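You operate a simulated robot arm through the tools that you are given. There is no shell and no other tool. Be economical: measure what you need, move in short steps, check, and stop when the job is done.

Carry out the task below with a simulated two-armed robot. There is one attempt and no reset: what you move stays moved.

Task
Pick up the tall plaster mould that says "25 USES" from the low top of the dryer cabinet with one hand, pass it to the other hand and put it on the belt past the gate. Set down upright: tall plaster mould.

It is judged by the outcome, as a careful person would: the job done as asked, and still so three seconds after it is handed in. It fails if anything else is knocked over, pushed out of place, dropped, spilled or broken.

Robot
Two 7-joint arms with two-finger parallel grippers on one trunk, on a base that drives. Base frame: it is fixed to the floor where the robot stands at the start and does not move with it; the origin is under the middle of the robot, x ahead of it, y to its left, z up. Readings come in mm, rad, newtons and seconds.
The left shoulder is at the start at [50, 187, 1135], the right one opposite. With the tool pointing down near the work surface each hand reaches from about 100 to 640 mm from the robot's upright axis, wherever it stands, measured 20 degrees to its own side. Places, roughly: belt past the gate [-3500, -1100, 800]. Payload 3.43 kg a hand.
The tool frame of a hand sits at the grasp point between the pads (the TCP): z along the fingers, y along the line on which they close. The tips reach 30 mm beyond it. The gripper opens to 94 mm. The fingers are 28 mm wide and 10 mm thick; the gripper's body (50 by 96 mm) begins 55 mm behind the TCP.
Orientation is that of the tool frame in the base frame, as a unit quaternion [w, x, y, z]. With the fingers straight down and closing along the base's y, the tool's x points along the base's -x, its y along +y and its z along -z.

Tools
- The arms move only by the tool arm_command. It takes "left_motion", "right_motion" or both (then of equal length, played together; a hand with none holds still); each is one flat list of numbers, 7 for each row, row after row: the finger opening in mm, from 0 to 94, then the shift along the tool's x, y, z in units of 50 mm (1.0 is 50 mm), then the turn, a rotation vector about the tool's x, y, z in units of 4 degrees (1.0 is 4 degrees). In form: [claw, dx, dy, dz, rx, ry, rz, claw, dx, dy, dz, rx, ry, rz, ...]. A call has 1 to 12 rows; each row shifts and turns the commanded pose from where the row before left it, along the tool's axes as they then stand. A call with a number of a shift or a turn outside -1 to 1 is refused whole. Each row takes 0.2 s and may step no farther than 50 mm and 0.15 rad from the row before; otherwise, or with a gripper value out of range, the whole call is refused. A pose out of reach is approached as far as the arm can. The call stops where the force on the tool passes 40 N (or 10 N more than at its start, if that is more) or the arm is blocked; 0.2 s more then pass. Each finger travels about 153 mm/s and halts on what it meets, pressing with about 28 N; the grip force reading is that of the motor and also rises with nothing between the fingers. The clock runs only during rows and for 0.2 s after the last one: add rows that do not move to give the fingers time. The reply holds the time, the measured pose of the TCP, the force on the tool along the base axes, the opening and the grip force, in the units named above and with some noise, with the torque about the TCP (base axes, N m) and any sound that the robot's microphone picked up.
- Cameras (640 x 400 px; columns grow to the right, rows downward): "scene" is now at [151.3, -3.3, 1336.5]; the picture's right is [-0.03, -1.00, 0.00], its down [-0.19, 0.01, -0.98] and it looks along [0.98, -0.03, -0.19] (base axes); focal length 214 px, centre (320, 200). "left" rides on the left gripper at [76, -14, -102] in its tool frame; the picture's right is [0.18, 0.98, 0.00], its down [-0.75, 0.14, -0.64] and it looks along [-0.63, 0.12, 0.77] (tool axes); focal length 243 px, centre (320, 200). "right" rides on the right gripper at [76, 14, -102] in its tool frame; the picture's right is [-0.18, 0.98, 0.00], its down [-0.75, -0.14, -0.64] and it looks along [-0.63, -0.12, 0.77] (tool axes); focal length 243 px, centre (320, 200). There is no depth. A picture from a camera that has moved, and an enlarged one, comes with that camera's place and axes in the base frame and with its lens.
- camera(camera): a new picture of that camera. It takes no simulated time.
- lift_body(by): slides the trunk up (or, below 0, down) by that many mm; the arms and the scene camera ride with it, the base frame stays. It gives what a move gives, with no picture.
- roll_base(legs): drives the robot by 1 to 6 legs, each [ahead, left, turn to the left] in mm, mm and rad, along the robot's own axes; the way and the turn of a leg run together, so that a leg with both is an arc; at most 1500 mm and 3.142 rad a leg. The arms and the cameras ride along, it lands a little off, and it stops where it bumps. It gives what a move gives.
- turn_head(pan, tilt): turns the head with the scene camera to pan (to the left, within 1.396 rad either way) and tilt (down, from -0.506 to 1.204), counted from straight ahead of the robot. It gives what a move gives.
- enlarge(camera, box): a new picture of the part [left, top, right, bottom] of that camera's present view, enlarged. It takes no simulated time.
- finish_job(): hands the job in; it is judged then, once.

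Go step by step. Nothing tells you exact positions but the pictures and the camera data: compare them with the known pose of the tool, close in by small moves and look again before you grip or let go. The budget is 120 turns and 100 pictures, counting those below and the enlarged ones. Unless the task says otherwise, let go and move clear before handing in, and close with one line.

The tools are called after "Call:" as a command line: name --argument value ..., lists and objects as JSON in quotes. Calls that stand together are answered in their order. arm_command: Moves the arms, as the interface text tells. Its arguments: {"type":"object","properties":{"left_motion":{"type":"array"},"right_motion":{"type":"array"}},"required":[]} The other tools are called the same way: lift_body (by) slides the trunk up or down; roll_base (legs) drives the base; turn_head (pan, tilt) turns the head that bears the scene camera; camera (camera) takes a picture; enlarge (camera, box) takes an enlarged picture of a part of a camera's view; finish_job () hands the job in.

At the start:

```text
clock: 0.0
left_tcp_pos: [385.8, 211.5, 1340.4]
left_orientation: [0.0, 0.0, 1.0, 0.0]
left_force: [0.4, 0.3, 0.3]
left_wrist_torque: [-0.02, -0.03, 0.01]
left_grip_width: 94.1
left_gripper_force: 0.0
right_tcp_pos: [311.3, -141.6, 1235.0]
right_orientation: [0.0, 0.001, 1.0, 0.001]
right_force: [-0.3, -0.1, -0.5]
right_wrist_torque: [0.01, 0.05, -0.03]
right_grip_width: 94.1
right_gripper_force: 0.0
trunk travel left (down, up): [-350.0, 82.0]
robot x, y, heading: [4.0, 0.8, -0.003]
head pan, tilt: [-0.031, 0.19]
```

scene: 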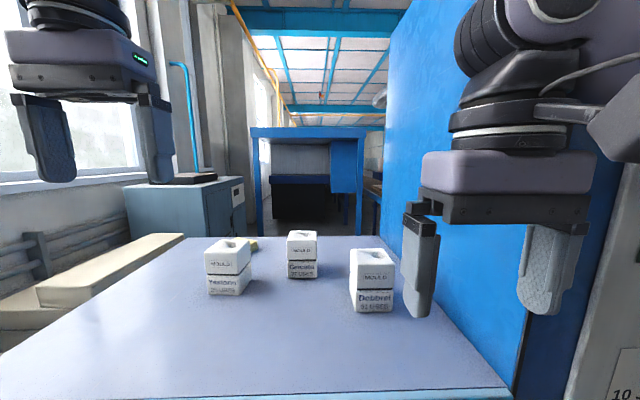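
right: 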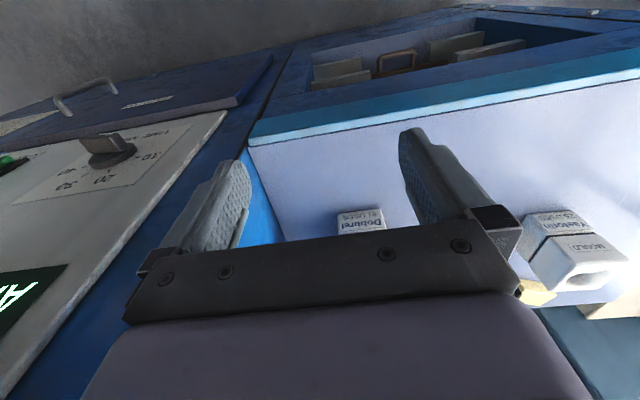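
left: 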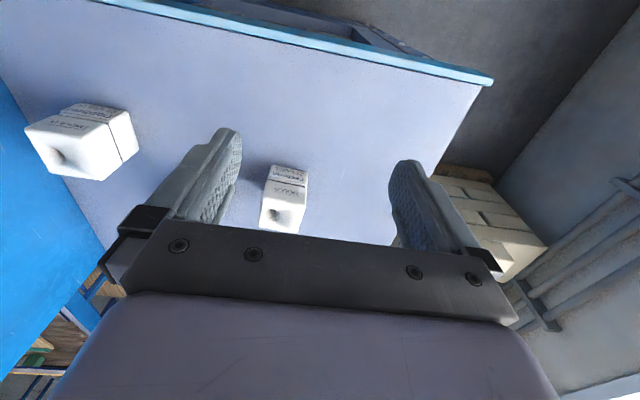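

I see three plaster moulds on the cabinet top ahead. I'll enlarge to read their labels.

Call:
enlarge --camera "scene" --box '[190, 220, 410, 330]'

Call:
turn_head --pan 0 --tilt 0.7

Call:
camera --camera "scene"

```text
2.91 times, centred on (300, 275) of scene
camera zoom: at [151.3, -3.3, 1336.5], right [-0.03, -1.0, 0.0], down [-0.19, 0.01, -0.98], along [0.98, -0.03, -0.19], focal length 624 px, centre (378, -18)
```

zoom: 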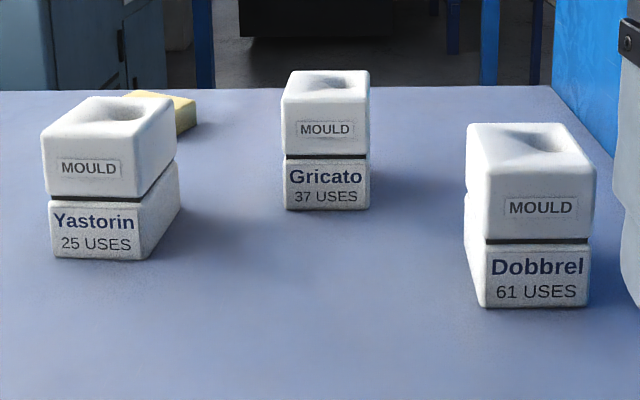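

```text
clock: 0.9
left_tcp_pos: [383.7, 212.0, 1338.9]
left_orientation: [0.0, 0.0, 1.0, 0.0]
left_force: [0.3, -0.1, 0.6]
left_wrist_torque: [-0.02, -0.02, 0.0]
left_grip_width: 94.0
left_gripper_force: 0.1
right_tcp_pos: [311.0, -142.2, 1235.6]
right_orientation: [0.0, 0.001, 1.0, 0.0]
right_force: [-0.2, -0.6, 1.1]
right_wrist_torque: [0.01, -0.02, 0.0]
right_grip_width: 94.0
right_gripper_force: 0.2
trunk travel left (down, up): [-350.0, 82.0]
robot x, y, heading: [1.9, 2.0, 0.004]
head pan, tilt: [0.0, 0.7]
```

```text
95 pictures are left
camera scene: at [143.2, -0.5, 1290.1], right [0.0, -1.0, 0.0], down [-0.64, 0.0, -0.77], along [0.77, 0.0, -0.64], focal length 214 px, centre (320, 200)
```

scene: 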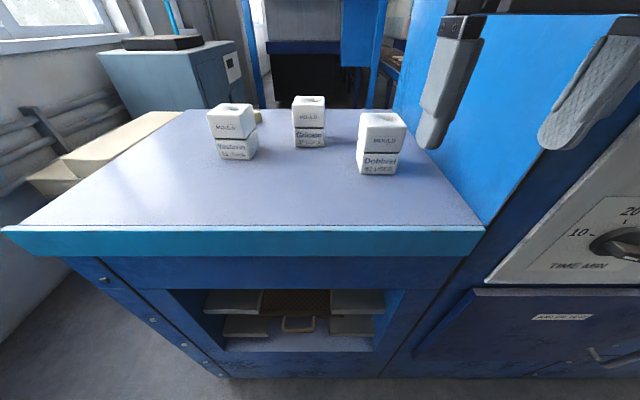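

The target is the left mould (Yastorin, 25 USES), near (597, 181), with its base at z≈1055 and its top at z≈1150. Before choosing grips I'll look around towards the belt side.

Call:
turn_head --pan -1.39 --tilt 0.35

Call:
camera --camera "scene"

Call:
turn_head --pan 1.39 --tilt 0.35

Call:
camera --camera "scene"

```text
clock: 2.5
left_tcp_pos: [385.5, 211.2, 1339.8]
left_orientation: [-0.001, 0.001, 1.0, 0.0]
left_force: [-0.3, 0.1, -0.4]
left_wrist_torque: [0.0, 0.01, 0.0]
left_grip_width: 94.0
left_gripper_force: 0.1
right_tcp_pos: [311.5, -141.4, 1235.9]
right_orientation: [0.0, 0.001, 1.0, 0.001]
right_force: [1.3, 0.3, 0.0]
right_wrist_torque: [-0.01, -0.02, 0.0]
right_grip_width: 93.9
right_gripper_force: 0.1
trunk travel left (down, up): [-350.0, 82.0]
robot x, y, heading: [2.0, -1.2, -0.004]
head pan, tilt: [-1.389, 0.351]
```

```text
94 pictures are left
camera scene: at [75.1, -92.1, 1321.4], right [-0.98, -0.18, 0.0], down [-0.06, 0.34, -0.94], along [0.17, -0.92, -0.34], focal length 214 px, centre (320, 200)
```

scene: 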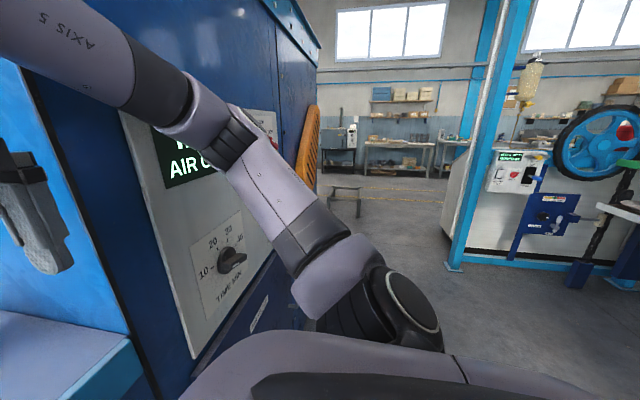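

```text
clock: 4.9
left_tcp_pos: [383.9, 211.7, 1339.7]
left_orientation: [0.001, 0.0, 1.0, 0.0]
left_force: [-0.2, 0.9, -1.1]
left_wrist_torque: [0.0, 0.04, -0.05]
left_grip_width: 93.9
left_gripper_force: 0.0
right_tcp_pos: [311.4, -140.9, 1236.4]
right_orientation: [0.0, 0.0, 1.0, 0.001]
right_force: [0.7, -0.1, 0.2]
right_wrist_torque: [0.01, 0.0, 0.01]
right_grip_width: 93.9
right_gripper_force: 0.1
trunk travel left (down, up): [-350.0, 82.0]
robot x, y, heading: [0.9, 0.2, 0.002]
head pan, tilt: [1.389, 0.351]
```

```text
93 pictures are left
camera scene: at [75.1, 91.1, 1321.4], right [0.98, -0.18, 0.0], down [-0.06, -0.34, -0.94], along [0.17, 0.92, -0.34], focal length 214 px, centre (320, 200)
```

scene: 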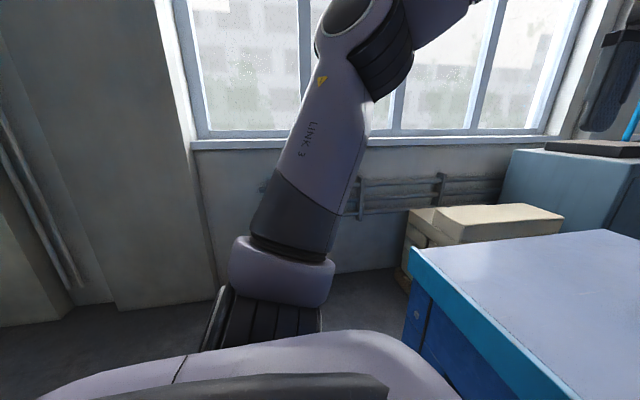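

The area behind and to the right looks open. I'll back up 500 mm and turn to view the belt.

Call:
turn_head --pan 0 --tilt 0.3

Call:
roll_base --legs '[[-500, 0, 0], [0, 0, -1.5]]'

Call:
camera --camera "scene"

Call:
roll_base --legs '[[0, 0, -1.3]]'

Call:
camera --camera "scene"

```text
clock: 6.5
left_tcp_pos: [386.4, 211.9, 1340.1]
left_orientation: [-0.001, 0.0, 1.0, 0.0]
left_force: [-0.1, -0.2, -0.5]
left_wrist_torque: [0.03, -0.04, 0.0]
left_grip_width: 93.9
left_gripper_force: 0.2
right_tcp_pos: [310.6, -141.8, 1236.2]
right_orientation: [0.0, 0.001, 1.0, 0.0]
right_force: [0.8, 0.2, 0.5]
right_wrist_torque: [0.0, 0.0, 0.01]
right_grip_width: 93.9
right_gripper_force: 0.1
trunk travel left (down, up): [-350.0, 82.0]
robot x, y, heading: [-3.4, 1.4, 0.001]
head pan, tilt: [0.0, 0.3]
```

```text
clock: 13.1
left_tcp_pos: [-262.5, -374.2, 1340.4]
left_orientation: [0.0, 0.688, 0.726, 0.0]
left_force: [-0.3, -0.6, 0.3]
left_wrist_torque: [0.0, -0.02, 0.0]
left_grip_width: 93.8
left_gripper_force: 0.0
right_tcp_pos: [-619.3, -317.4, 1236.2]
right_orientation: [0.001, 0.689, 0.725, 0.001]
right_force: [-0.1, -0.8, 0.1]
right_wrist_torque: [0.0, -0.04, 0.01]
right_grip_width: 93.8
right_gripper_force: 0.1
trunk travel left (down, up): [-350.0, 82.0]
robot x, y, heading: [-490.5, -0.0, -1.524]
head pan, tilt: [0.0, 0.3]
```

```text
92 pictures are left
camera scene: at [-485.8, -152.3, 1326.1], right [-1.0, -0.05, 0.0], down [-0.02, 0.3, -0.96], along [0.05, -0.95, -0.3], focal length 214 px, centre (320, 200)
```

scene: 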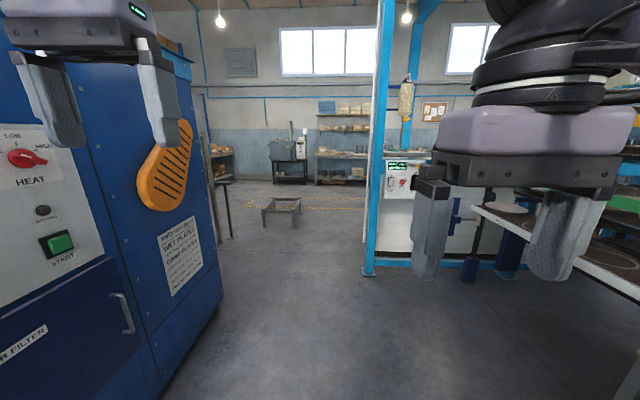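

```text
clock: 16.1
left_tcp_pos: [-733.8, -369.0, 1340.8]
left_orientation: [-0.001, 0.971, 0.24, -0.001]
left_force: [-0.4, -0.9, 1.1]
left_wrist_torque: [0.03, 0.02, 0.0]
left_grip_width: 93.9
left_gripper_force: 0.2
right_tcp_pos: [-830.5, -28.1, 1233.6]
right_orientation: [-0.006, 0.968, 0.25, 0.003]
right_force: [-0.3, -0.6, 0.2]
right_wrist_torque: [-0.03, -0.03, -0.01]
right_grip_width: 93.9
right_gripper_force: 0.0
trunk travel left (down, up): [-350.0, 82.0]
robot x, y, heading: [-494.0, -2.9, -2.658]
head pan, tilt: [0.0, 0.3]
stopped in leg 1: the robot was blocked; the commanded pose is now the measured one
```

```text
91 pictures are left
camera scene: at [-627.8, -74.6, 1326.0], right [-0.47, 0.88, 0.0], down [0.26, 0.14, -0.95], along [-0.84, -0.45, -0.3], focal length 214 px, centre (320, 200)
```

scene: 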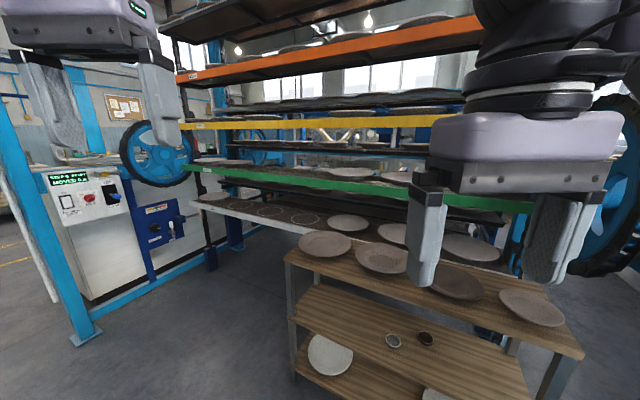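

The turn was blocked, probably by the right elbow touching something. I'll turn back a little and look to the right.

Call:
roll_base --legs '[[0, 0, 0.35]]'

Call:
turn_head --pan -1.2 --tilt 0.4

Call:
camera --camera "scene"

Call:
turn_head --pan -0.4 --tilt 0.4

Call:
camera --camera "scene"

```text
clock: 17.6
left_tcp_pos: [-593.2, -428.1, 1341.4]
left_orientation: [0.001, 0.913, 0.408, -0.002]
left_force: [-1.1, 0.1, -0.8]
left_wrist_torque: [-0.03, -0.02, 0.04]
left_grip_width: 93.9
left_gripper_force: 0.1
right_tcp_pos: [-802.7, -138.5, 1232.3]
right_orientation: [-0.006, 0.91, 0.414, 0.002]
right_force: [0.1, -0.3, 0.0]
right_wrist_torque: [0.02, 0.03, 0.0]
right_grip_width: 94.2
right_gripper_force: 0.1
trunk travel left (down, up): [-350.0, 82.0]
robot x, y, heading: [-494.8, -0.5, -2.299]
head pan, tilt: [0.0, 0.3]
```

```text
clock: 19.0
left_tcp_pos: [-592.3, -427.3, 1340.3]
left_orientation: [0.0, 0.913, 0.407, -0.002]
left_force: [0.6, 0.2, 0.1]
left_wrist_torque: [0.01, -0.03, 0.02]
left_grip_width: 94.3
left_gripper_force: 0.1
right_tcp_pos: [-802.4, -140.1, 1232.9]
right_orientation: [-0.005, 0.91, 0.415, 0.001]
right_force: [-0.1, 0.1, -0.4]
right_wrist_torque: [-0.03, 0.01, -0.01]
right_grip_width: 94.1
right_gripper_force: 0.0
trunk travel left (down, up): [-350.0, 82.0]
robot x, y, heading: [-495.9, -2.0, -2.301]
head pan, tilt: [-1.201, 0.4]
```

```text
90 pictures are left
camera scene: at [-619.3, -12.1, 1316.9], right [0.35, 0.94, 0.0], down [0.36, -0.14, -0.92], along [-0.86, 0.32, -0.39], focal length 214 px, centre (320, 200)
```

scene: 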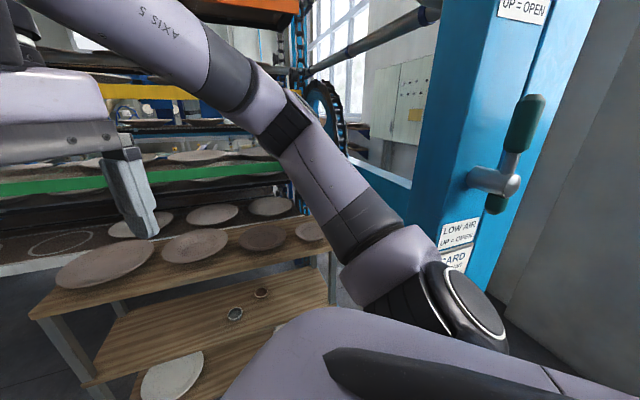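

```text
clock: 20.1
left_tcp_pos: [-591.9, -428.4, 1341.3]
left_orientation: [0.001, 0.913, 0.408, -0.002]
left_force: [0.4, 0.6, 0.4]
left_wrist_torque: [0.0, 0.0, -0.01]
left_grip_width: 93.8
left_gripper_force: 0.0
right_tcp_pos: [-802.7, -140.0, 1233.1]
right_orientation: [-0.005, 0.91, 0.414, 0.001]
right_force: [-0.1, 1.3, 0.3]
right_wrist_torque: [0.0, 0.01, -0.04]
right_grip_width: 94.3
right_gripper_force: 0.1
trunk travel left (down, up): [-350.0, 82.0]
robot x, y, heading: [-492.7, 0.6, -2.299]
head pan, tilt: [-0.4, 0.4]
```

```text
89 pictures are left
camera scene: at [-616.3, -84.1, 1316.9], right [-0.43, 0.9, 0.0], down [0.35, 0.17, -0.92], along [-0.83, -0.39, -0.39], focal length 214 px, centre (320, 200)
```

scene: 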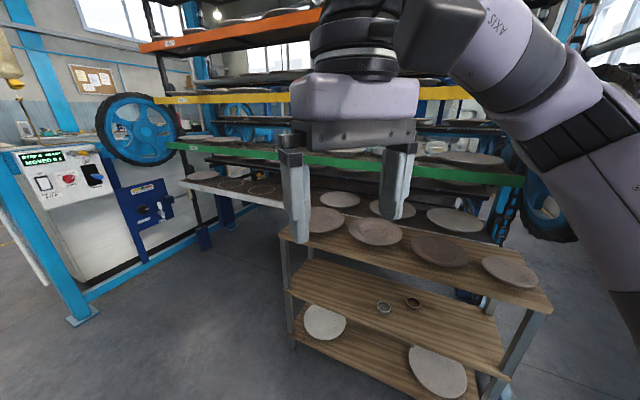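

A rack machine with plates and a control panel stands between here and the belt. I'll enlarge some parts to understand the layout.

Call:
enlarge --camera "scene" --box '[0, 60, 320, 260]'

Call:
enlarge --camera "scene" --box '[320, 60, 640, 260]'

```text
2.00 times, centred on (160, 160) of scene
camera zoom: at [-616.3, -84.1, 1316.9], right [-0.43, 0.9, 0.0], down [0.35, 0.17, -0.92], along [-0.83, -0.39, -0.39], focal length 429 px, centre (640, 280)
```

zoom: 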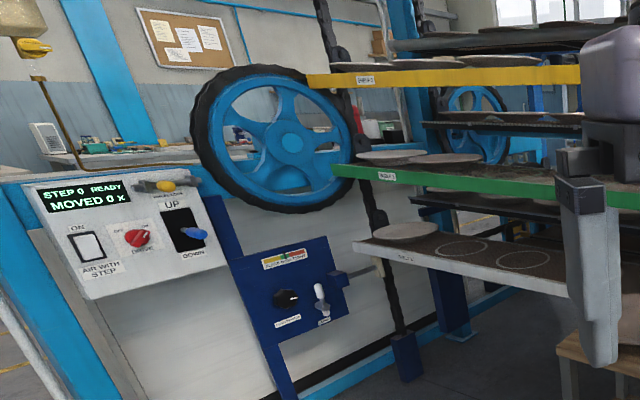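

```text
2.00 times, centred on (480, 160) of scene
camera zoom: at [-616.3, -84.1, 1316.9], right [-0.43, 0.9, 0.0], down [0.35, 0.17, -0.92], along [-0.83, -0.39, -0.39], focal length 429 px, centre (0, 280)
```

zoom: 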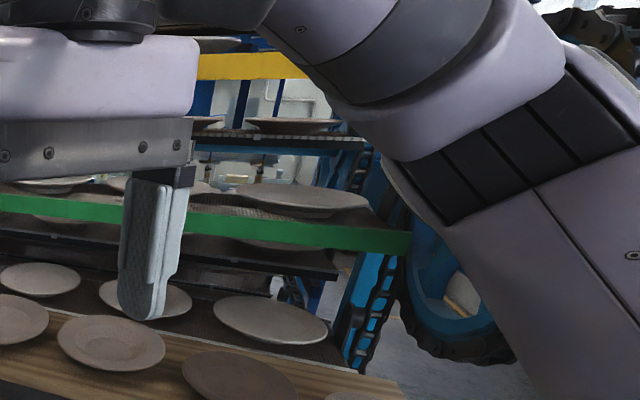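

The rack machine blocks the direct way, so the route is probably down the aisle (towards −y) and around it. I'll scout there with empty hands.

Call:
roll_base --legs '[[0, 0, 0.73], [0, 200, 0], [1300, 0, 0]]'

Call:
turn_head --pan -0.9 --tilt 0.3

Call:
camera --camera "scene"

Call:
turn_head --pan 0 --tilt 0.3

Call:
camera --camera "scene"

```text
clock: 30.6
left_tcp_pos: [-99.1, -1701.7, 1340.6]
left_orientation: [0.001, 0.712, 0.702, -0.002]
left_force: [-0.5, 0.6, 0.3]
left_wrist_torque: [0.0, 0.01, 0.01]
left_grip_width: 93.8
left_gripper_force: 0.1
right_tcp_pos: [-445.8, -1622.4, 1232.6]
right_orientation: [-0.006, 0.706, 0.708, -0.001]
right_force: [-0.4, -1.2, 0.2]
right_wrist_torque: [0.03, 0.01, 0.01]
right_grip_width: 94.1
right_gripper_force: 0.0
trunk travel left (down, up): [-350.0, 82.0]
robot x, y, heading: [-303.5, -1313.8, -1.582]
head pan, tilt: [-0.4, 0.4]
```

```text
clock: 31.6
left_tcp_pos: [-99.2, -1701.2, 1341.5]
left_orientation: [0.001, 0.711, 0.703, -0.001]
left_force: [0.4, 0.1, 0.6]
left_wrist_torque: [-0.02, -0.02, -0.02]
left_grip_width: 93.8
left_gripper_force: 0.1
right_tcp_pos: [-445.1, -1623.0, 1232.4]
right_orientation: [-0.005, 0.706, 0.708, -0.001]
right_force: [0.1, 0.6, -0.4]
right_wrist_torque: [0.03, 0.0, 0.02]
right_grip_width: 94.1
right_gripper_force: 0.1
trunk travel left (down, up): [-350.0, 82.0]
robot x, y, heading: [-307.6, -1314.8, -1.582]
head pan, tilt: [-0.901, 0.3]
```

```text
86 pictures are left
camera scene: at [-380.0, -1430.5, 1326.1], right [-0.61, 0.79, 0.0], down [0.23, 0.18, -0.96], along [-0.75, -0.59, -0.3], focal length 214 px, centre (320, 200)
```

scene: 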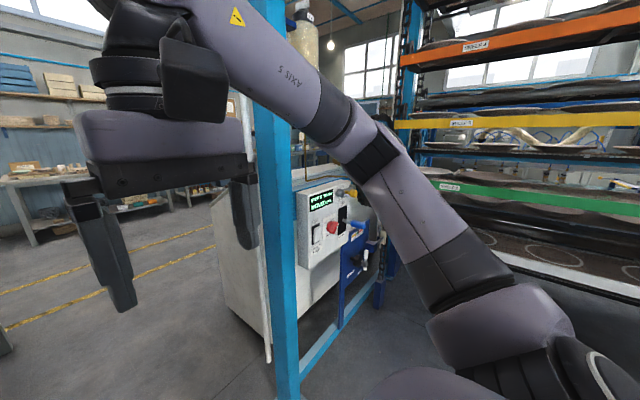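

```text
clock: 32.8
left_tcp_pos: [-99.3, -1702.2, 1341.1]
left_orientation: [0.002, 0.712, 0.702, -0.001]
left_force: [-1.1, -0.3, 0.3]
left_wrist_torque: [0.05, -0.02, -0.02]
left_grip_width: 93.9
left_gripper_force: 0.1
right_tcp_pos: [-445.3, -1623.3, 1231.9]
right_orientation: [-0.006, 0.706, 0.708, -0.001]
right_force: [-0.8, 0.4, -0.6]
right_wrist_torque: [0.01, -0.01, -0.02]
right_grip_width: 94.0
right_gripper_force: 0.1
trunk travel left (down, up): [-350.0, 82.0]
robot x, y, heading: [-307.1, -1315.1, -1.582]
head pan, tilt: [0.0, 0.3]
```

```text
85 pictures are left
camera scene: at [-307.3, -1466.6, 1326.1], right [-1.0, 0.01, 0.0], down [0.0, 0.3, -0.96], along [-0.01, -0.96, -0.3], focal length 214 px, centre (320, 200)
```

scene: 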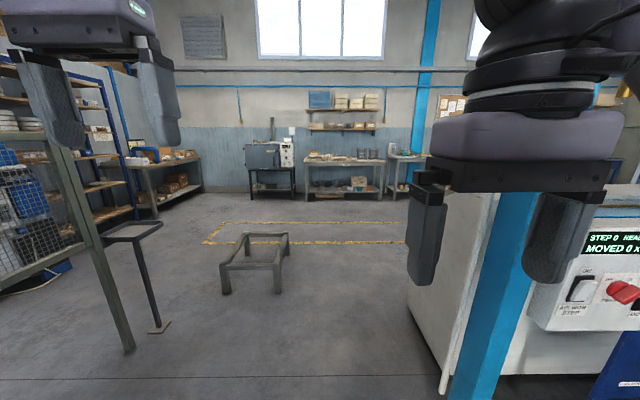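

The aisle is clear, with only a stool ahead to the left. I'll drive on past the white cabinet and look west.

Call:
roll_base --legs '[[1400, -30, 0], [0, 0, -1.2]]'

Call:
camera --camera "scene"

Call:
turn_head --pan -0.8 --tilt 0.3

Call:
camera --camera "scene"

```text
clock: 42.9
left_tcp_pos: [-627.6, -3077.6, 1341.3]
left_orientation: [0.0, 0.983, 0.181, -0.002]
left_force: [0.3, 1.3, -1.1]
left_wrist_torque: [0.03, -0.02, -0.01]
left_grip_width: 94.0
left_gripper_force: 0.1
right_tcp_pos: [-683.2, -2726.5, 1231.5]
right_orientation: [-0.005, 0.982, 0.189, 0.003]
right_force: [0.2, -0.3, -0.4]
right_wrist_torque: [0.01, -0.01, -0.01]
right_grip_width: 94.0
right_gripper_force: 0.0
trunk travel left (down, up): [-350.0, 82.0]
robot x, y, heading: [-349.8, -2743.3, -2.777]
head pan, tilt: [0.0, 0.3]
```

```text
84 pictures are left
camera scene: at [-486.6, -2798.2, 1326.1], right [-0.36, 0.93, 0.0], down [0.28, 0.11, -0.96], along [-0.89, -0.34, -0.3], focal length 214 px, centre (320, 200)
```

scene: 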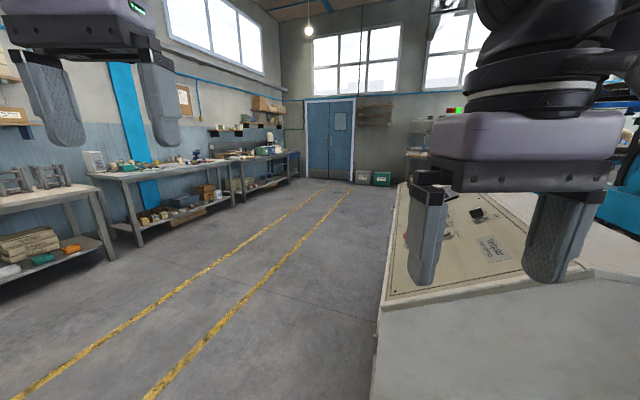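

```text
clock: 44.0
left_tcp_pos: [-628.0, -3077.0, 1340.2]
left_orientation: [0.0, 0.984, 0.18, -0.002]
left_force: [-0.1, 0.4, 0.0]
left_wrist_torque: [0.0, -0.01, 0.01]
left_grip_width: 94.0
left_gripper_force: 0.0
right_tcp_pos: [-683.2, -2725.6, 1233.9]
right_orientation: [-0.004, 0.982, 0.189, 0.002]
right_force: [-0.1, -0.1, 0.1]
right_wrist_torque: [-0.02, -0.04, 0.0]
right_grip_width: 94.0
right_gripper_force: 0.1
trunk travel left (down, up): [-350.0, 82.0]
robot x, y, heading: [-343.9, -2741.0, -2.776]
head pan, tilt: [-0.799, 0.3]
```

```text
83 pictures are left
camera scene: at [-484.2, -2725.7, 1326.1], right [0.42, 0.91, 0.0], down [0.27, -0.12, -0.96], along [-0.87, 0.4, -0.3], focal length 214 px, centre (320, 200)
```

scene: 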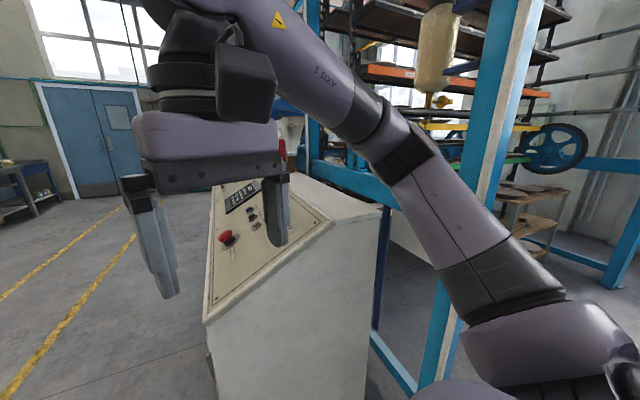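

The corridor to the west is wide. I'll go around the white cabinet and then west.

Call:
roll_base --legs '[[500, 550, 0], [0, 0, -0.36], [1500, 0, 0], [600, 0, 0], [0, 0, -0.9]]'

Call:
turn_head --pan 0 --tilt 0.3

Call:
camera --camera "scene"

```text
clock: 62.8
left_tcp_pos: [-3132.1, -3240.0, 1341.3]
left_orientation: [0.0, 0.895, -0.446, -0.002]
left_force: [-1.2, 0.2, 0.4]
left_wrist_torque: [0.01, -0.03, -0.01]
left_grip_width: 93.9
left_gripper_force: 0.1
right_tcp_pos: [-2809.1, -3089.4, 1233.2]
right_orientation: [-0.002, 0.898, -0.439, 0.004]
right_force: [0.0, 0.5, -0.6]
right_wrist_torque: [0.01, 0.0, -0.02]
right_grip_width: 94.0
right_gripper_force: 0.1
trunk travel left (down, up): [-350.0, 82.0]
robot x, y, heading: [-2731.2, -3416.4, 2.217]
head pan, tilt: [-0.799, 0.3]
```

```text
clock: 64.0
left_tcp_pos: [-3132.0, -3239.1, 1341.8]
left_orientation: [-0.001, 0.895, -0.447, -0.002]
left_force: [0.3, -1.3, 1.2]
left_wrist_torque: [0.02, 0.0, -0.03]
left_grip_width: 93.9
left_gripper_force: 0.2
right_tcp_pos: [-2808.7, -3090.1, 1233.7]
right_orientation: [-0.003, 0.898, -0.439, 0.005]
right_force: [-0.6, 0.5, -0.2]
right_wrist_torque: [0.0, -0.02, 0.0]
right_grip_width: 94.3
right_gripper_force: 0.0
trunk travel left (down, up): [-350.0, 82.0]
robot x, y, heading: [-2729.6, -3417.8, 2.217]
head pan, tilt: [0.0, 0.3]
```

```text
82 pictures are left
camera scene: at [-2823.1, -3298.7, 1326.1], right [0.8, 0.6, 0.0], down [0.18, -0.24, -0.96], along [-0.58, 0.76, -0.3], focal length 214 px, centre (320, 200)
```

scene: 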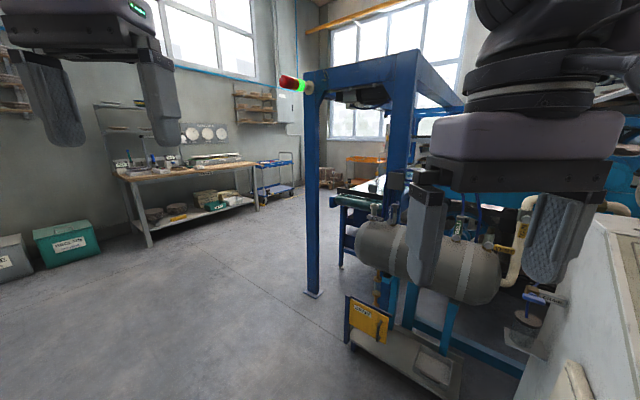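

I see the gate (a blue arch with a signal light), with the conveyor running through it in the +y direction. I'll go round to its west side.

Call:
roll_base --legs '[[0, 0, 0.92], [1500, 0, 0], [150, 0, 0], [0, 0, -1.57], [1000, 0, 0], [0, 0, -0.5]]'

Call:
camera --camera "scene"

```text
clock: 84.9
left_tcp_pos: [-4396.4, -1993.1, 1340.6]
left_orientation: [0.001, -0.517, 0.856, 0.001]
left_force: [0.0, -0.2, -0.8]
left_wrist_torque: [-0.01, 0.03, -0.02]
left_grip_width: 94.1
left_gripper_force: 0.1
right_tcp_pos: [-4123.5, -2221.4, 1232.5]
right_orientation: [0.0, -0.523, 0.852, -0.005]
right_force: [-1.2, -0.5, 1.0]
right_wrist_torque: [-0.01, 0.01, 0.02]
right_grip_width: 93.8
right_gripper_force: 0.1
trunk travel left (down, up): [-350.0, 82.0]
robot x, y, heading: [-4388.3, -2432.6, 1.093]
head pan, tilt: [0.0, 0.3]
```

```text
81 pictures are left
camera scene: at [-4318.7, -2297.5, 1326.1], right [0.89, -0.46, 0.0], down [-0.14, -0.26, -0.96], along [0.44, 0.85, -0.3], focal length 214 px, centre (320, 200)
```

scene: 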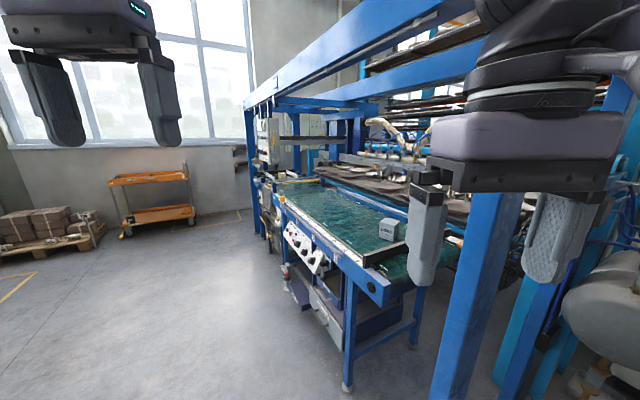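

The green belt is visible now, its west edge near x≈−3760. I'll park beside it facing east and look closely.

Call:
roll_base --legs '[[0, 0, 0.477], [1330, 0, 0], [0, 0, -1.57]]'

Call:
turn_head --pan 0 --tilt 0.45

Call:
camera --camera "scene"

Call:
turn_head --pan -0.7 --tilt 0.45

Call:
camera --camera "scene"

```text
clock: 96.8
left_tcp_pos: [-3999.0, -897.0, 1341.2]
left_orientation: [0.001, 0.005, 1.0, 0.0]
left_force: [0.4, -0.7, 0.2]
left_wrist_torque: [-0.01, -0.01, 0.0]
left_grip_width: 94.1
left_gripper_force: 0.1
right_tcp_pos: [-4077.0, -1244.8, 1232.9]
right_orientation: [-0.004, -0.003, 1.0, -0.004]
right_force: [1.0, 0.0, 0.8]
right_wrist_torque: [-0.03, 0.04, 0.0]
right_grip_width: 93.9
right_gripper_force: 0.0
trunk travel left (down, up): [-350.0, 82.0]
robot x, y, heading: [-4382.0, -1103.1, -0.011]
head pan, tilt: [0.0, 0.3]
```

```text
clock: 97.5
left_tcp_pos: [-3998.9, -898.1, 1341.0]
left_orientation: [0.002, 0.005, 1.0, 0.0]
left_force: [-0.3, 0.7, 0.0]
left_wrist_torque: [-0.03, 0.0, 0.0]
left_grip_width: 93.6
left_gripper_force: 0.1
right_tcp_pos: [-4076.3, -1244.5, 1231.7]
right_orientation: [-0.004, -0.003, 1.0, -0.004]
right_force: [0.1, 0.1, -0.1]
right_wrist_torque: [0.0, -0.01, -0.04]
right_grip_width: 94.0
right_gripper_force: 0.0
trunk travel left (down, up): [-350.0, 82.0]
robot x, y, heading: [-4383.7, -1101.5, -0.006]
head pan, tilt: [0.0, 0.45]
```

```text
80 pictures are left
camera scene: at [-4235.4, -1106.1, 1312.2], right [-0.01, -1.0, 0.0], down [-0.43, 0.0, -0.9], along [0.9, -0.01, -0.43], focal length 214 px, centre (320, 200)
```

scene: 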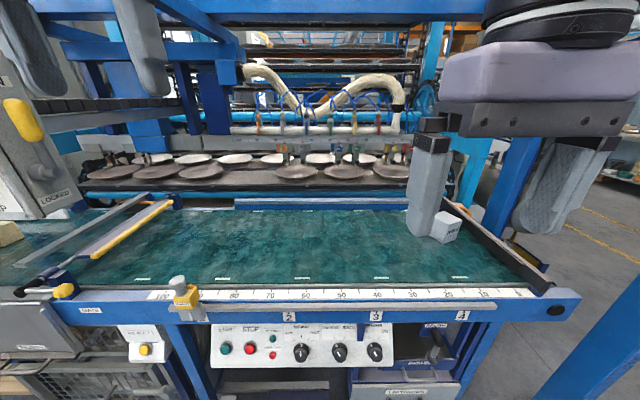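

```text
clock: 98.5
left_tcp_pos: [-3998.1, -896.8, 1340.4]
left_orientation: [0.001, 0.005, 1.0, -0.001]
left_force: [-0.6, 0.0, 0.5]
left_wrist_torque: [-0.02, -0.02, 0.0]
left_grip_width: 94.2
left_gripper_force: 0.1
right_tcp_pos: [-4076.6, -1244.1, 1232.7]
right_orientation: [-0.004, -0.002, 1.0, -0.005]
right_force: [0.0, -0.3, 0.2]
right_wrist_torque: [-0.02, -0.03, -0.01]
right_grip_width: 93.8
right_gripper_force: 0.1
trunk travel left (down, up): [-350.0, 82.0]
robot x, y, heading: [-4387.9, -1103.9, -0.01]
head pan, tilt: [-0.7, 0.45]
```

```text
79 pictures are left
camera scene: at [-4257.4, -1165.1, 1312.2], right [-0.65, -0.76, 0.0], down [-0.33, 0.28, -0.9], along [0.68, -0.58, -0.44], focal length 214 px, centre (320, 200)
```

scene: 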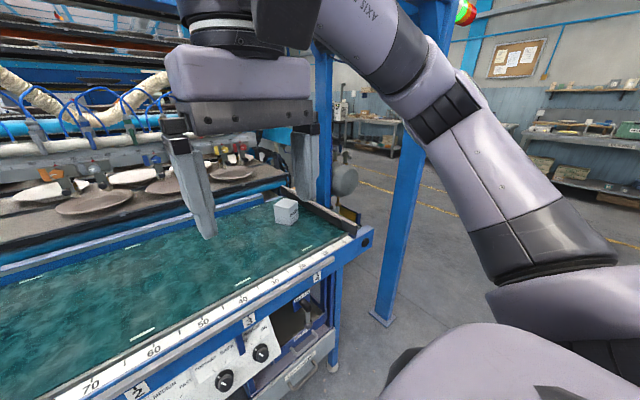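

The gate bar is at the left, near y≈−850, and the given place is the middle of the open belt. I'll read the labels.

Call:
turn_head --pan 0.4 --tilt 0.5

Call:
camera --camera "scene"

Call:
enlarge --camera "scene" --box '[180, 160, 500, 360]'

Call:
enlarge --camera "scene" --box '[0, 160, 280, 335]'

```text
clock: 99.9
left_tcp_pos: [-3999.5, -896.7, 1340.9]
left_orientation: [0.002, 0.005, 1.0, 0.0]
left_force: [0.0, -0.1, 0.5]
left_wrist_torque: [-0.02, 0.01, 0.0]
left_grip_width: 93.8
left_gripper_force: 0.0
right_tcp_pos: [-4077.8, -1244.2, 1233.8]
right_orientation: [-0.004, -0.003, 1.0, -0.004]
right_force: [-0.1, 0.1, 0.4]
right_wrist_torque: [0.0, -0.02, 0.01]
right_grip_width: 94.1
right_gripper_force: 0.0
trunk travel left (down, up): [-350.0, 82.0]
robot x, y, heading: [-4382.0, -1105.1, -0.007]
head pan, tilt: [0.4, 0.499]
```

```text
78 pictures are left
camera scene: at [-4243.2, -1070.8, 1307.7], right [0.38, -0.92, 0.0], down [-0.44, -0.18, -0.88], along [0.81, 0.33, -0.48], focal length 214 px, centre (320, 200)
```

scene: 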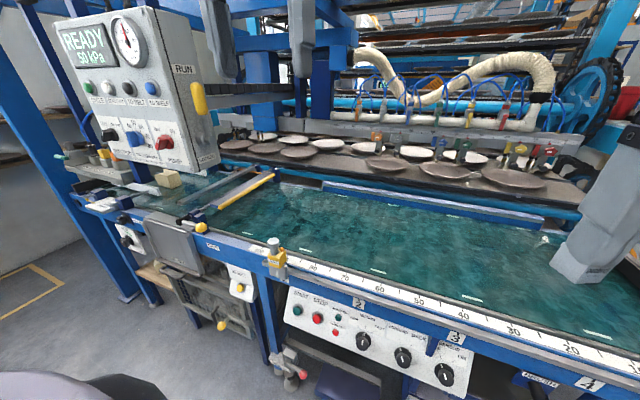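

```text
2.00 times, centred on (340, 260) of scene
camera zoom: at [-4243.2, -1070.8, 1307.7], right [0.38, -0.92, 0.0], down [-0.44, -0.18, -0.88], along [0.81, 0.33, -0.48], focal length 429 px, centre (280, 80)
```

zoom: 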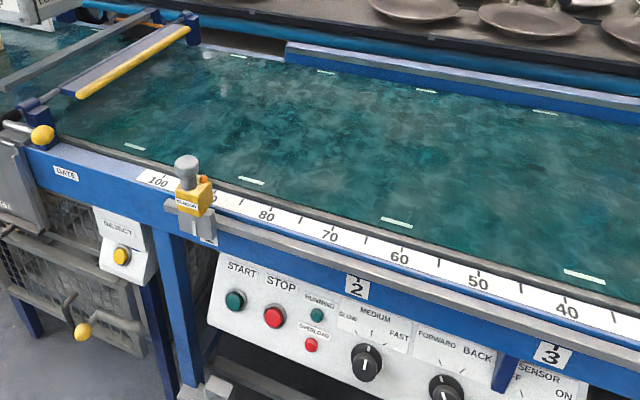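

```text
2.29 times, centred on (140, 248) of scene
camera zoom: at [-4243.2, -1070.8, 1307.7], right [0.38, -0.92, 0.0], down [-0.44, -0.18, -0.88], along [0.81, 0.33, -0.48], focal length 490 px, centre (731, 91)
```

zoom: 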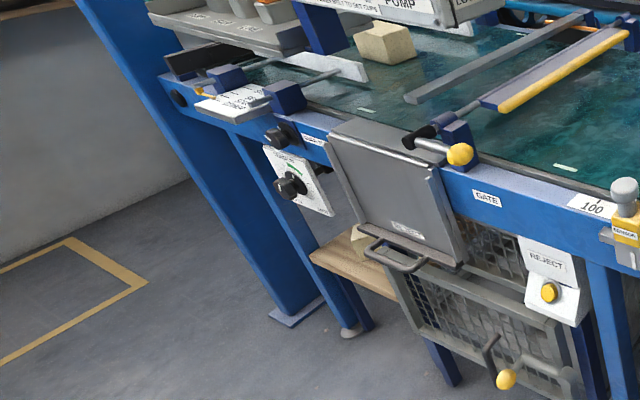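

The belt centre (−3500, −1100, about 800) is open from above. My plan is to pick top-down with the left hand, pass to the right hand gripping the lower half slightly pitched, and place with the right. I'll return by strafing with heading 0.

Call:
roll_base --legs '[[-120, 0, 0.007], [0, -1160, 0], [0, -1160, 0], [1500, 0, 0], [1500, 0, 0], [740, 0, 0]]'

Call:
turn_head --pan 0.9 --tilt 0.4

Call:
camera --camera "scene"

```text
clock: 139.0
left_tcp_pos: [-443.2, -3290.9, 1341.2]
left_orientation: [0.002, 0.001, 1.0, 0.0]
left_force: [0.3, 0.6, 0.0]
left_wrist_torque: [-0.03, -0.02, 0.02]
left_grip_width: 94.3
left_gripper_force: 0.3
right_tcp_pos: [-518.5, -3638.2, 1233.2]
right_orientation: [-0.004, -0.007, 1.0, -0.005]
right_force: [0.6, -0.4, -0.1]
right_wrist_torque: [0.01, 0.02, 0.02]
right_grip_width: 94.1
right_gripper_force: 0.1
trunk travel left (down, up): [-350.0, 82.0]
robot x, y, heading: [-826.8, -3500.2, 0.003]
head pan, tilt: [0.4, 0.499]
```

```text
clock: 140.0
left_tcp_pos: [-443.5, -3290.5, 1342.5]
left_orientation: [0.001, 0.002, 1.0, 0.0]
left_force: [-0.3, 0.3, -0.7]
left_wrist_torque: [-0.01, -0.02, 0.0]
left_grip_width: 93.8
left_gripper_force: 0.1
right_tcp_pos: [-518.5, -3638.7, 1232.1]
right_orientation: [-0.003, -0.007, 1.0, -0.005]
right_force: [0.5, -0.4, 0.6]
right_wrist_torque: [-0.01, -0.04, -0.03]
right_grip_width: 93.9
right_gripper_force: 0.1
trunk travel left (down, up): [-350.0, 82.0]
robot x, y, heading: [-827.1, -3497.9, 0.003]
head pan, tilt: [0.901, 0.4]
```

```text
75 pictures are left
camera scene: at [-712.8, -3429.7, 1316.9], right [0.78, -0.62, 0.0], down [-0.24, -0.31, -0.92], along [0.57, 0.72, -0.39], focal length 214 px, centre (320, 200)
```

scene: 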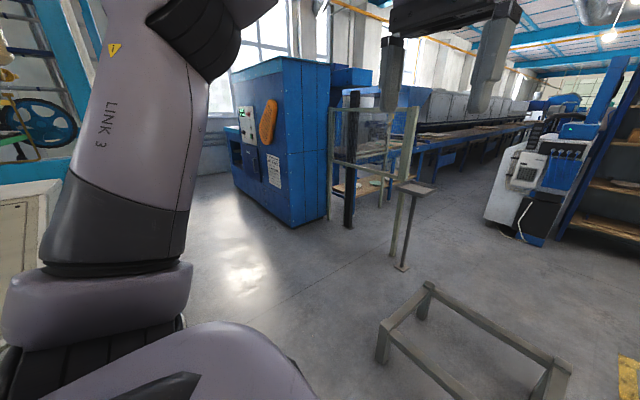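

The way is clear. I'll strafe up the aisle, staying clear of the stool and the post.

Call:
roll_base --legs '[[400, 0, 0], [60, 900, 0], [0, 1300, 0], [0, 1300, 0]]'

Call:
turn_head --pan 0 --tilt 0.5

Call:
camera --camera "scene"

```text
clock: 172.5
left_tcp_pos: [159.3, 154.5, 1342.1]
left_orientation: [0.002, 0.033, 0.999, 0.0]
left_force: [0.5, -0.4, -0.8]
left_wrist_torque: [0.03, 0.01, -0.01]
left_grip_width: 93.7
left_gripper_force: 0.1
right_tcp_pos: [62.0, -188.8, 1233.2]
right_orientation: [-0.002, 0.025, 1.0, -0.004]
right_force: [0.3, -0.1, 0.0]
right_wrist_torque: [0.01, -0.01, 0.03]
right_grip_width: 94.0
right_gripper_force: 0.0
trunk travel left (down, up): [-350.0, 82.0]
robot x, y, heading: [-236.1, -31.2, -0.065]
head pan, tilt: [0.901, 0.4]
```

```text
clock: 173.7
left_tcp_pos: [159.7, 152.9, 1340.4]
left_orientation: [0.002, 0.033, 0.999, -0.001]
left_force: [-0.3, -0.1, -0.8]
left_wrist_torque: [0.05, 0.0, 0.0]
left_grip_width: 93.7
left_gripper_force: 0.1
right_tcp_pos: [62.1, -188.1, 1233.4]
right_orientation: [-0.004, 0.025, 1.0, -0.004]
right_force: [0.2, 0.7, -0.1]
right_wrist_torque: [0.01, 0.02, 0.0]
right_grip_width: 93.9
right_gripper_force: 0.1
trunk travel left (down, up): [-350.0, 82.0]
robot x, y, heading: [-239.4, -32.7, -0.064]
head pan, tilt: [0.0, 0.499]
```

```text
74 pictures are left
camera scene: at [-89.4, -41.6, 1307.7], right [-0.06, -1.0, 0.0], down [-0.48, 0.03, -0.88], along [0.88, -0.06, -0.48], focal length 214 px, centre (320, 200)
```

scene: 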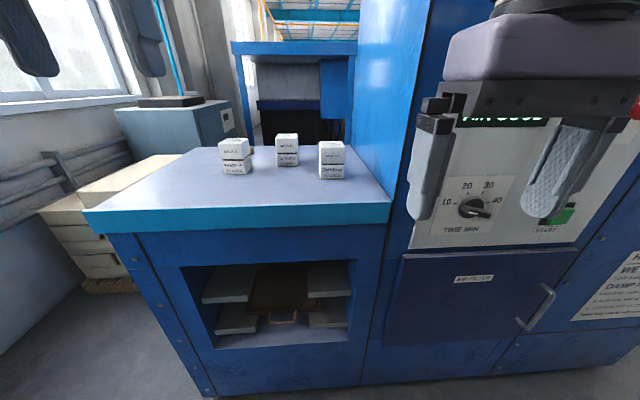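

I'm back at the cabinet. I'll square up, drive close and raise the trunk.

Call:
roll_base --legs '[[0, 0, 0.064], [0, 32, 0], [260, 0, 0]]'

Call:
lift_body --by 60

Call:
camera --camera "scene"

Call:
camera --camera "left"

```text
clock: 176.6
left_tcp_pos: [401.1, 211.1, 1341.0]
left_orientation: [0.002, 0.001, 1.0, 0.001]
left_force: [0.9, -0.4, 0.1]
left_wrist_torque: [0.03, 0.0, -0.01]
left_grip_width: 94.1
left_gripper_force: 0.1
right_tcp_pos: [326.5, -138.1, 1232.4]
right_orientation: [-0.003, -0.007, 1.0, -0.004]
right_force: [0.3, -0.7, -0.1]
right_wrist_torque: [0.01, 0.01, -0.03]
right_grip_width: 94.0
right_gripper_force: 0.1
trunk travel left (down, up): [-350.0, 82.0]
robot x, y, heading: [13.7, 1.9, 0.004]
head pan, tilt: [0.0, 0.499]
```

```text
clock: 177.6
left_tcp_pos: [400.6, 211.2, 1401.0]
left_orientation: [0.002, 0.001, 1.0, 0.0]
left_force: [-0.1, -0.2, 0.0]
left_wrist_torque: [-0.01, 0.0, -0.01]
left_grip_width: 93.9
left_gripper_force: 0.0
right_tcp_pos: [326.1, -137.1, 1294.0]
right_orientation: [-0.003, -0.006, 1.0, -0.005]
right_force: [0.2, -0.2, 0.0]
right_wrist_torque: [0.01, -0.05, -0.01]
right_grip_width: 93.9
right_gripper_force: 0.0
trunk travel left (down, up): [-410.0, 22.0]
robot x, y, heading: [15.4, -1.7, 0.005]
head pan, tilt: [0.0, 0.499]
```

```text
73 pictures are left
camera scene: at [165.3, -0.1, 1367.7], right [0.0, -1.0, 0.0], down [-0.48, 0.0, -0.88], along [0.88, 0.0, -0.48], focal length 214 px, centre (320, 200)
```

scene: 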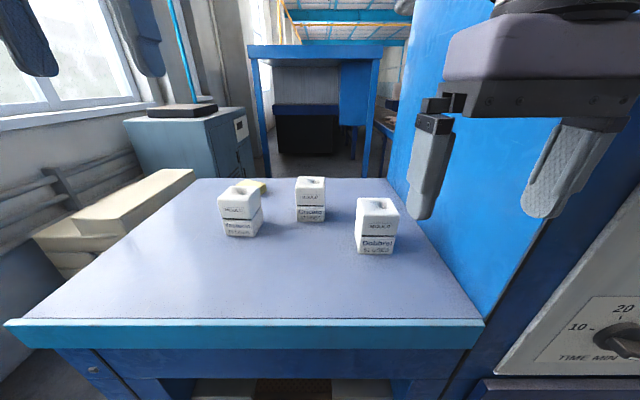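

```text
72 pictures are left
camera left: at [323.8, 196.5, 1503.8], right [-0.18, 0.98, 0.0], down [0.75, 0.14, 0.64], along [0.63, 0.12, -0.76], focal length 243 px, centre (320, 200)
```

left: 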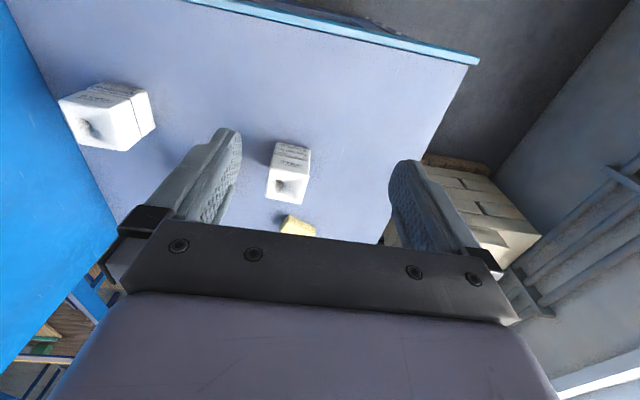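

The target stands near (596, 184). I'll bring the left hand above it, stay high, and look again.

Call:
arm_command --left_motion '[94, -0.8, -0.13, 0, 0, 0, 0, 94, -0.8, -0.13, 0.2, 0, 0, 0, 94, -0.8, -0.13, 0.5, 0, 0, 0, 94, -0.8, -0.13, 0.6, 0, 0, 0, 94, -0.7, 0, 0.7, 0, 0, 0, 94, 0, 0, 0, 0, 0, 0]'

Call:
camera --camera "left"

Call:
enlarge --camera "scene" --box '[160, 120, 360, 260]'

```text
refused: row 4 steps farther than a row can; nothing moved
```

```text
71 pictures are left
camera left: at [323.8, 196.5, 1503.8], right [-0.18, 0.98, 0.0], down [0.75, 0.14, 0.64], along [0.63, 0.12, -0.76], focal length 243 px, centre (320, 200)
```

left: 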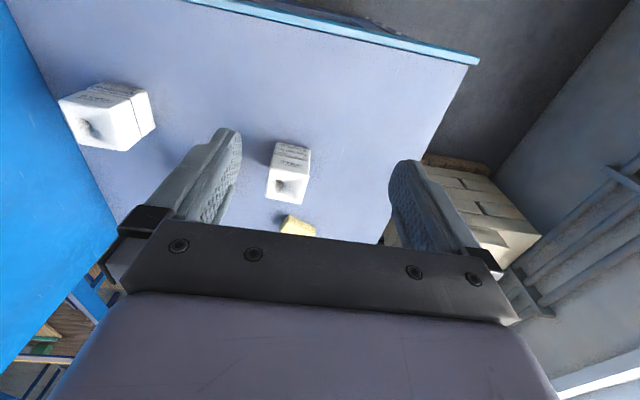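

```text
2.86 times, centred on (260, 190) of scene
camera zoom: at [165.3, -0.1, 1367.7], right [0.0, -1.0, 0.0], down [-0.48, 0.0, -0.88], along [0.88, 0.0, -0.48], focal length 613 px, centre (491, 229)
```

zoom: 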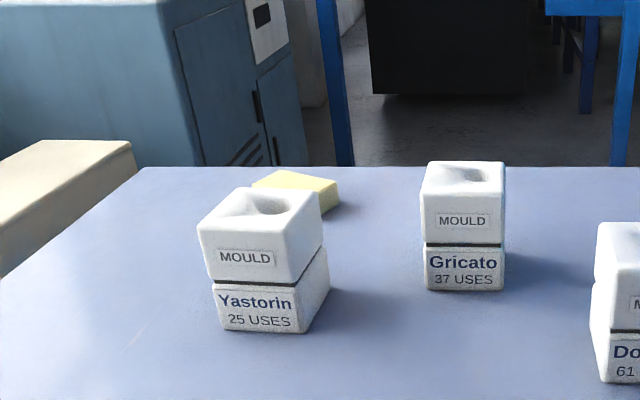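

The row step was too large, so I'll use steps within 50 mm.

Call:
arm_command --left_motion '[94, -0.8, -0.13, 0, 0, 0, 0, 94, -0.8, -0.13, 0.2, 0, 0, 0, 94, -0.8, -0.13, 0.4, 0, 0, 0, 94, -0.8, -0.13, 0.4, 0, 0, 0, 94, -0.7, 0, 0.6, 0, 0, 0, 94, 0, 0, 0.4, 0, 0, 0, 94, 0, 0, 0, 0, 0, 0]'

Call:
camera --camera "left"

Call:
camera --camera "scene"

```text
clock: 179.2
left_tcp_pos: [562.8, 179.9, 1291.3]
left_orientation: [0.002, 0.001, 1.0, 0.001]
left_force: [-0.2, -0.1, -0.3]
left_wrist_torque: [-0.02, 0.0, 0.03]
left_grip_width: 94.2
left_gripper_force: 0.1
left hand out of reach, approached as far as the arm can: row 2, 3, 4, 5
right_tcp_pos: [326.1, -137.5, 1292.3]
right_orientation: [-0.004, -0.007, 1.0, -0.004]
right_force: [-0.3, 0.2, -0.8]
right_wrist_torque: [-0.01, 0.02, -0.01]
right_grip_width: 93.9
right_gripper_force: 0.0
trunk travel left (down, up): [-410.0, 22.0]
robot x, y, heading: [16.0, 0.7, 0.003]
head pan, tilt: [0.0, 0.499]
```

```text
69 pictures are left
camera left: at [486.2, 164.8, 1393.1], right [-0.18, 0.98, 0.0], down [0.75, 0.14, 0.64], along [0.63, 0.12, -0.76], focal length 243 px, centre (320, 200)
```

left: 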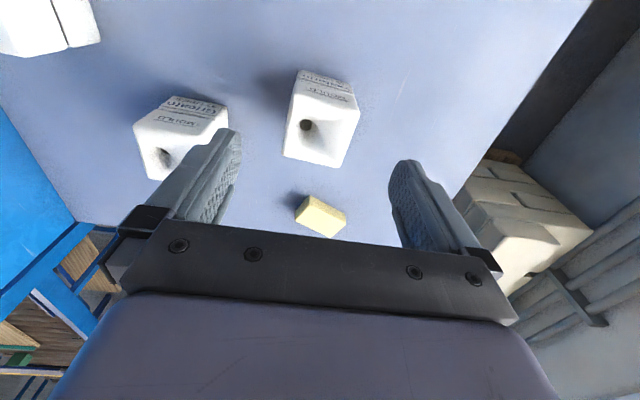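

```text
68 pictures are left
camera scene: at [165.6, -0.6, 1367.7], right [0.0, -1.0, 0.0], down [-0.48, 0.0, -0.88], along [0.88, 0.0, -0.48], focal length 214 px, centre (320, 200)
```

scene: 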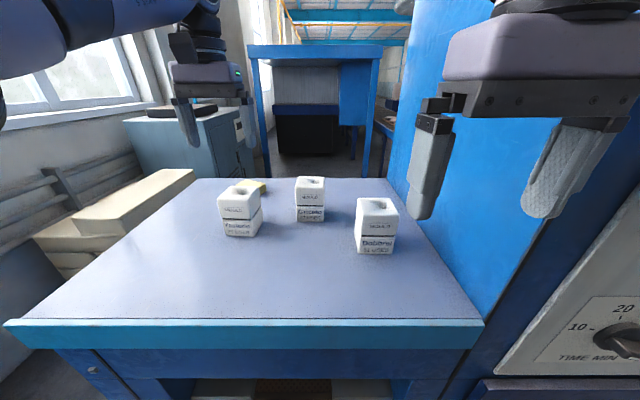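

The hand stopped at x≈563, with the mould a bit beyond it. I'll enlarge for its exact yaw and position.

Call:
enlarge --camera "left" --box '[240, 50, 400, 150]'

Call:
enlarge --camera "left" --box '[240, 80, 400, 180]'

```text
4.00 times, centred on (320, 100) of left
camera zoom: at [486.2, 164.8, 1393.1], right [-0.18, 0.98, 0.0], down [0.75, 0.14, 0.64], along [0.63, 0.12, -0.76], focal length 970 px, centre (320, 600)
```

zoom: 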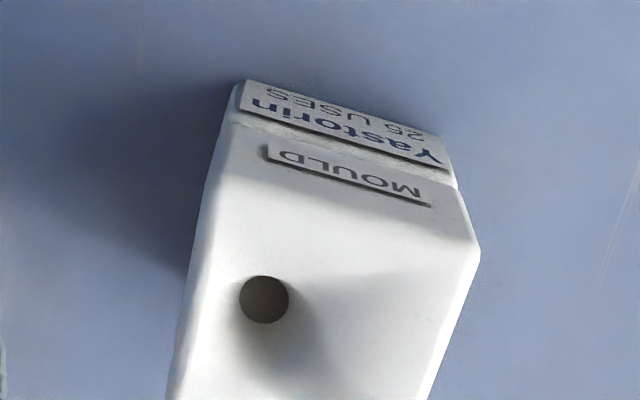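

```text
4.00 times, centred on (320, 130) of left
camera zoom: at [486.2, 164.8, 1393.1], right [-0.18, 0.98, 0.0], down [0.75, 0.14, 0.64], along [0.63, 0.12, -0.76], focal length 970 px, centre (320, 480)
```

zoom: 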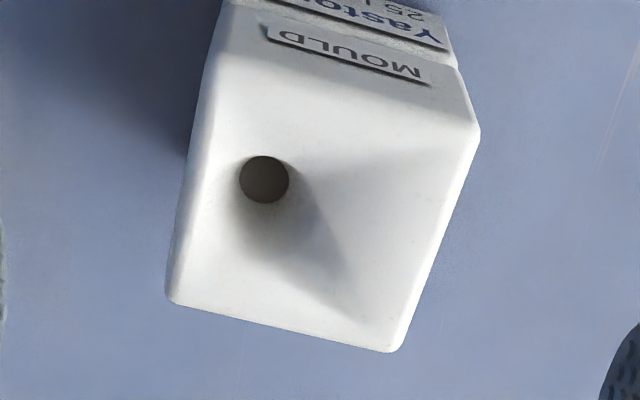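

The mould's centre is about (599, 184), its top is ~66×64 mm, and its yaw is about −3°. I'll lower to just above it and shift forward.

Call:
arm_command --left_motion '[94, 0, 0, 0.8, 0, 0, 0, 94, -0.2, 0.0, 0.6, 0, 0, 0, 94, -0.3, 0.08, 0, 0, 0, 0, 94, -0.22, 0, 0, 0, 0, 0, 94, 0, 0, 0, 0, 0, 0]'

Call:
camera --camera "left"

```text
clock: 180.4
left_tcp_pos: [598.3, 181.7, 1222.0]
left_orientation: [0.001, 0.001, 1.0, 0.0]
left_force: [-0.6, 0.3, 0.0]
left_wrist_torque: [-0.05, 0.02, 0.04]
left_grip_width: 94.0
left_gripper_force: 0.0
right_tcp_pos: [326.0, -136.8, 1291.9]
right_orientation: [-0.003, -0.008, 1.0, -0.004]
right_force: [-0.9, 0.1, 0.4]
right_wrist_torque: [0.02, 0.01, 0.02]
right_grip_width: 94.1
right_gripper_force: 0.0
trunk travel left (down, up): [-410.0, 22.0]
robot x, y, heading: [14.2, 3.8, 0.0]
head pan, tilt: [0.0, 0.499]
```

```text
65 pictures are left
camera left: at [520.8, 167.8, 1323.6], right [-0.18, 0.98, 0.0], down [0.75, 0.14, 0.64], along [0.63, 0.12, -0.76], focal length 243 px, centre (320, 200)
```

left: 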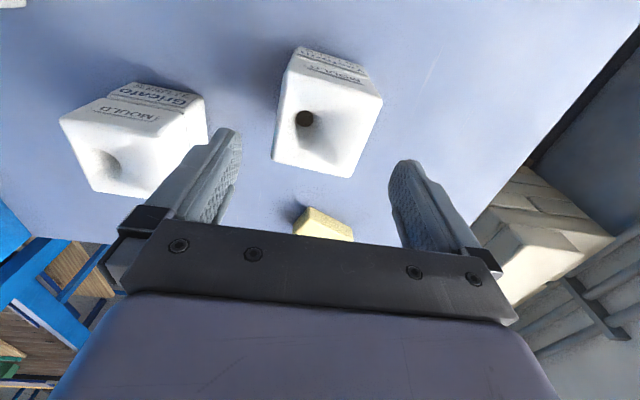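

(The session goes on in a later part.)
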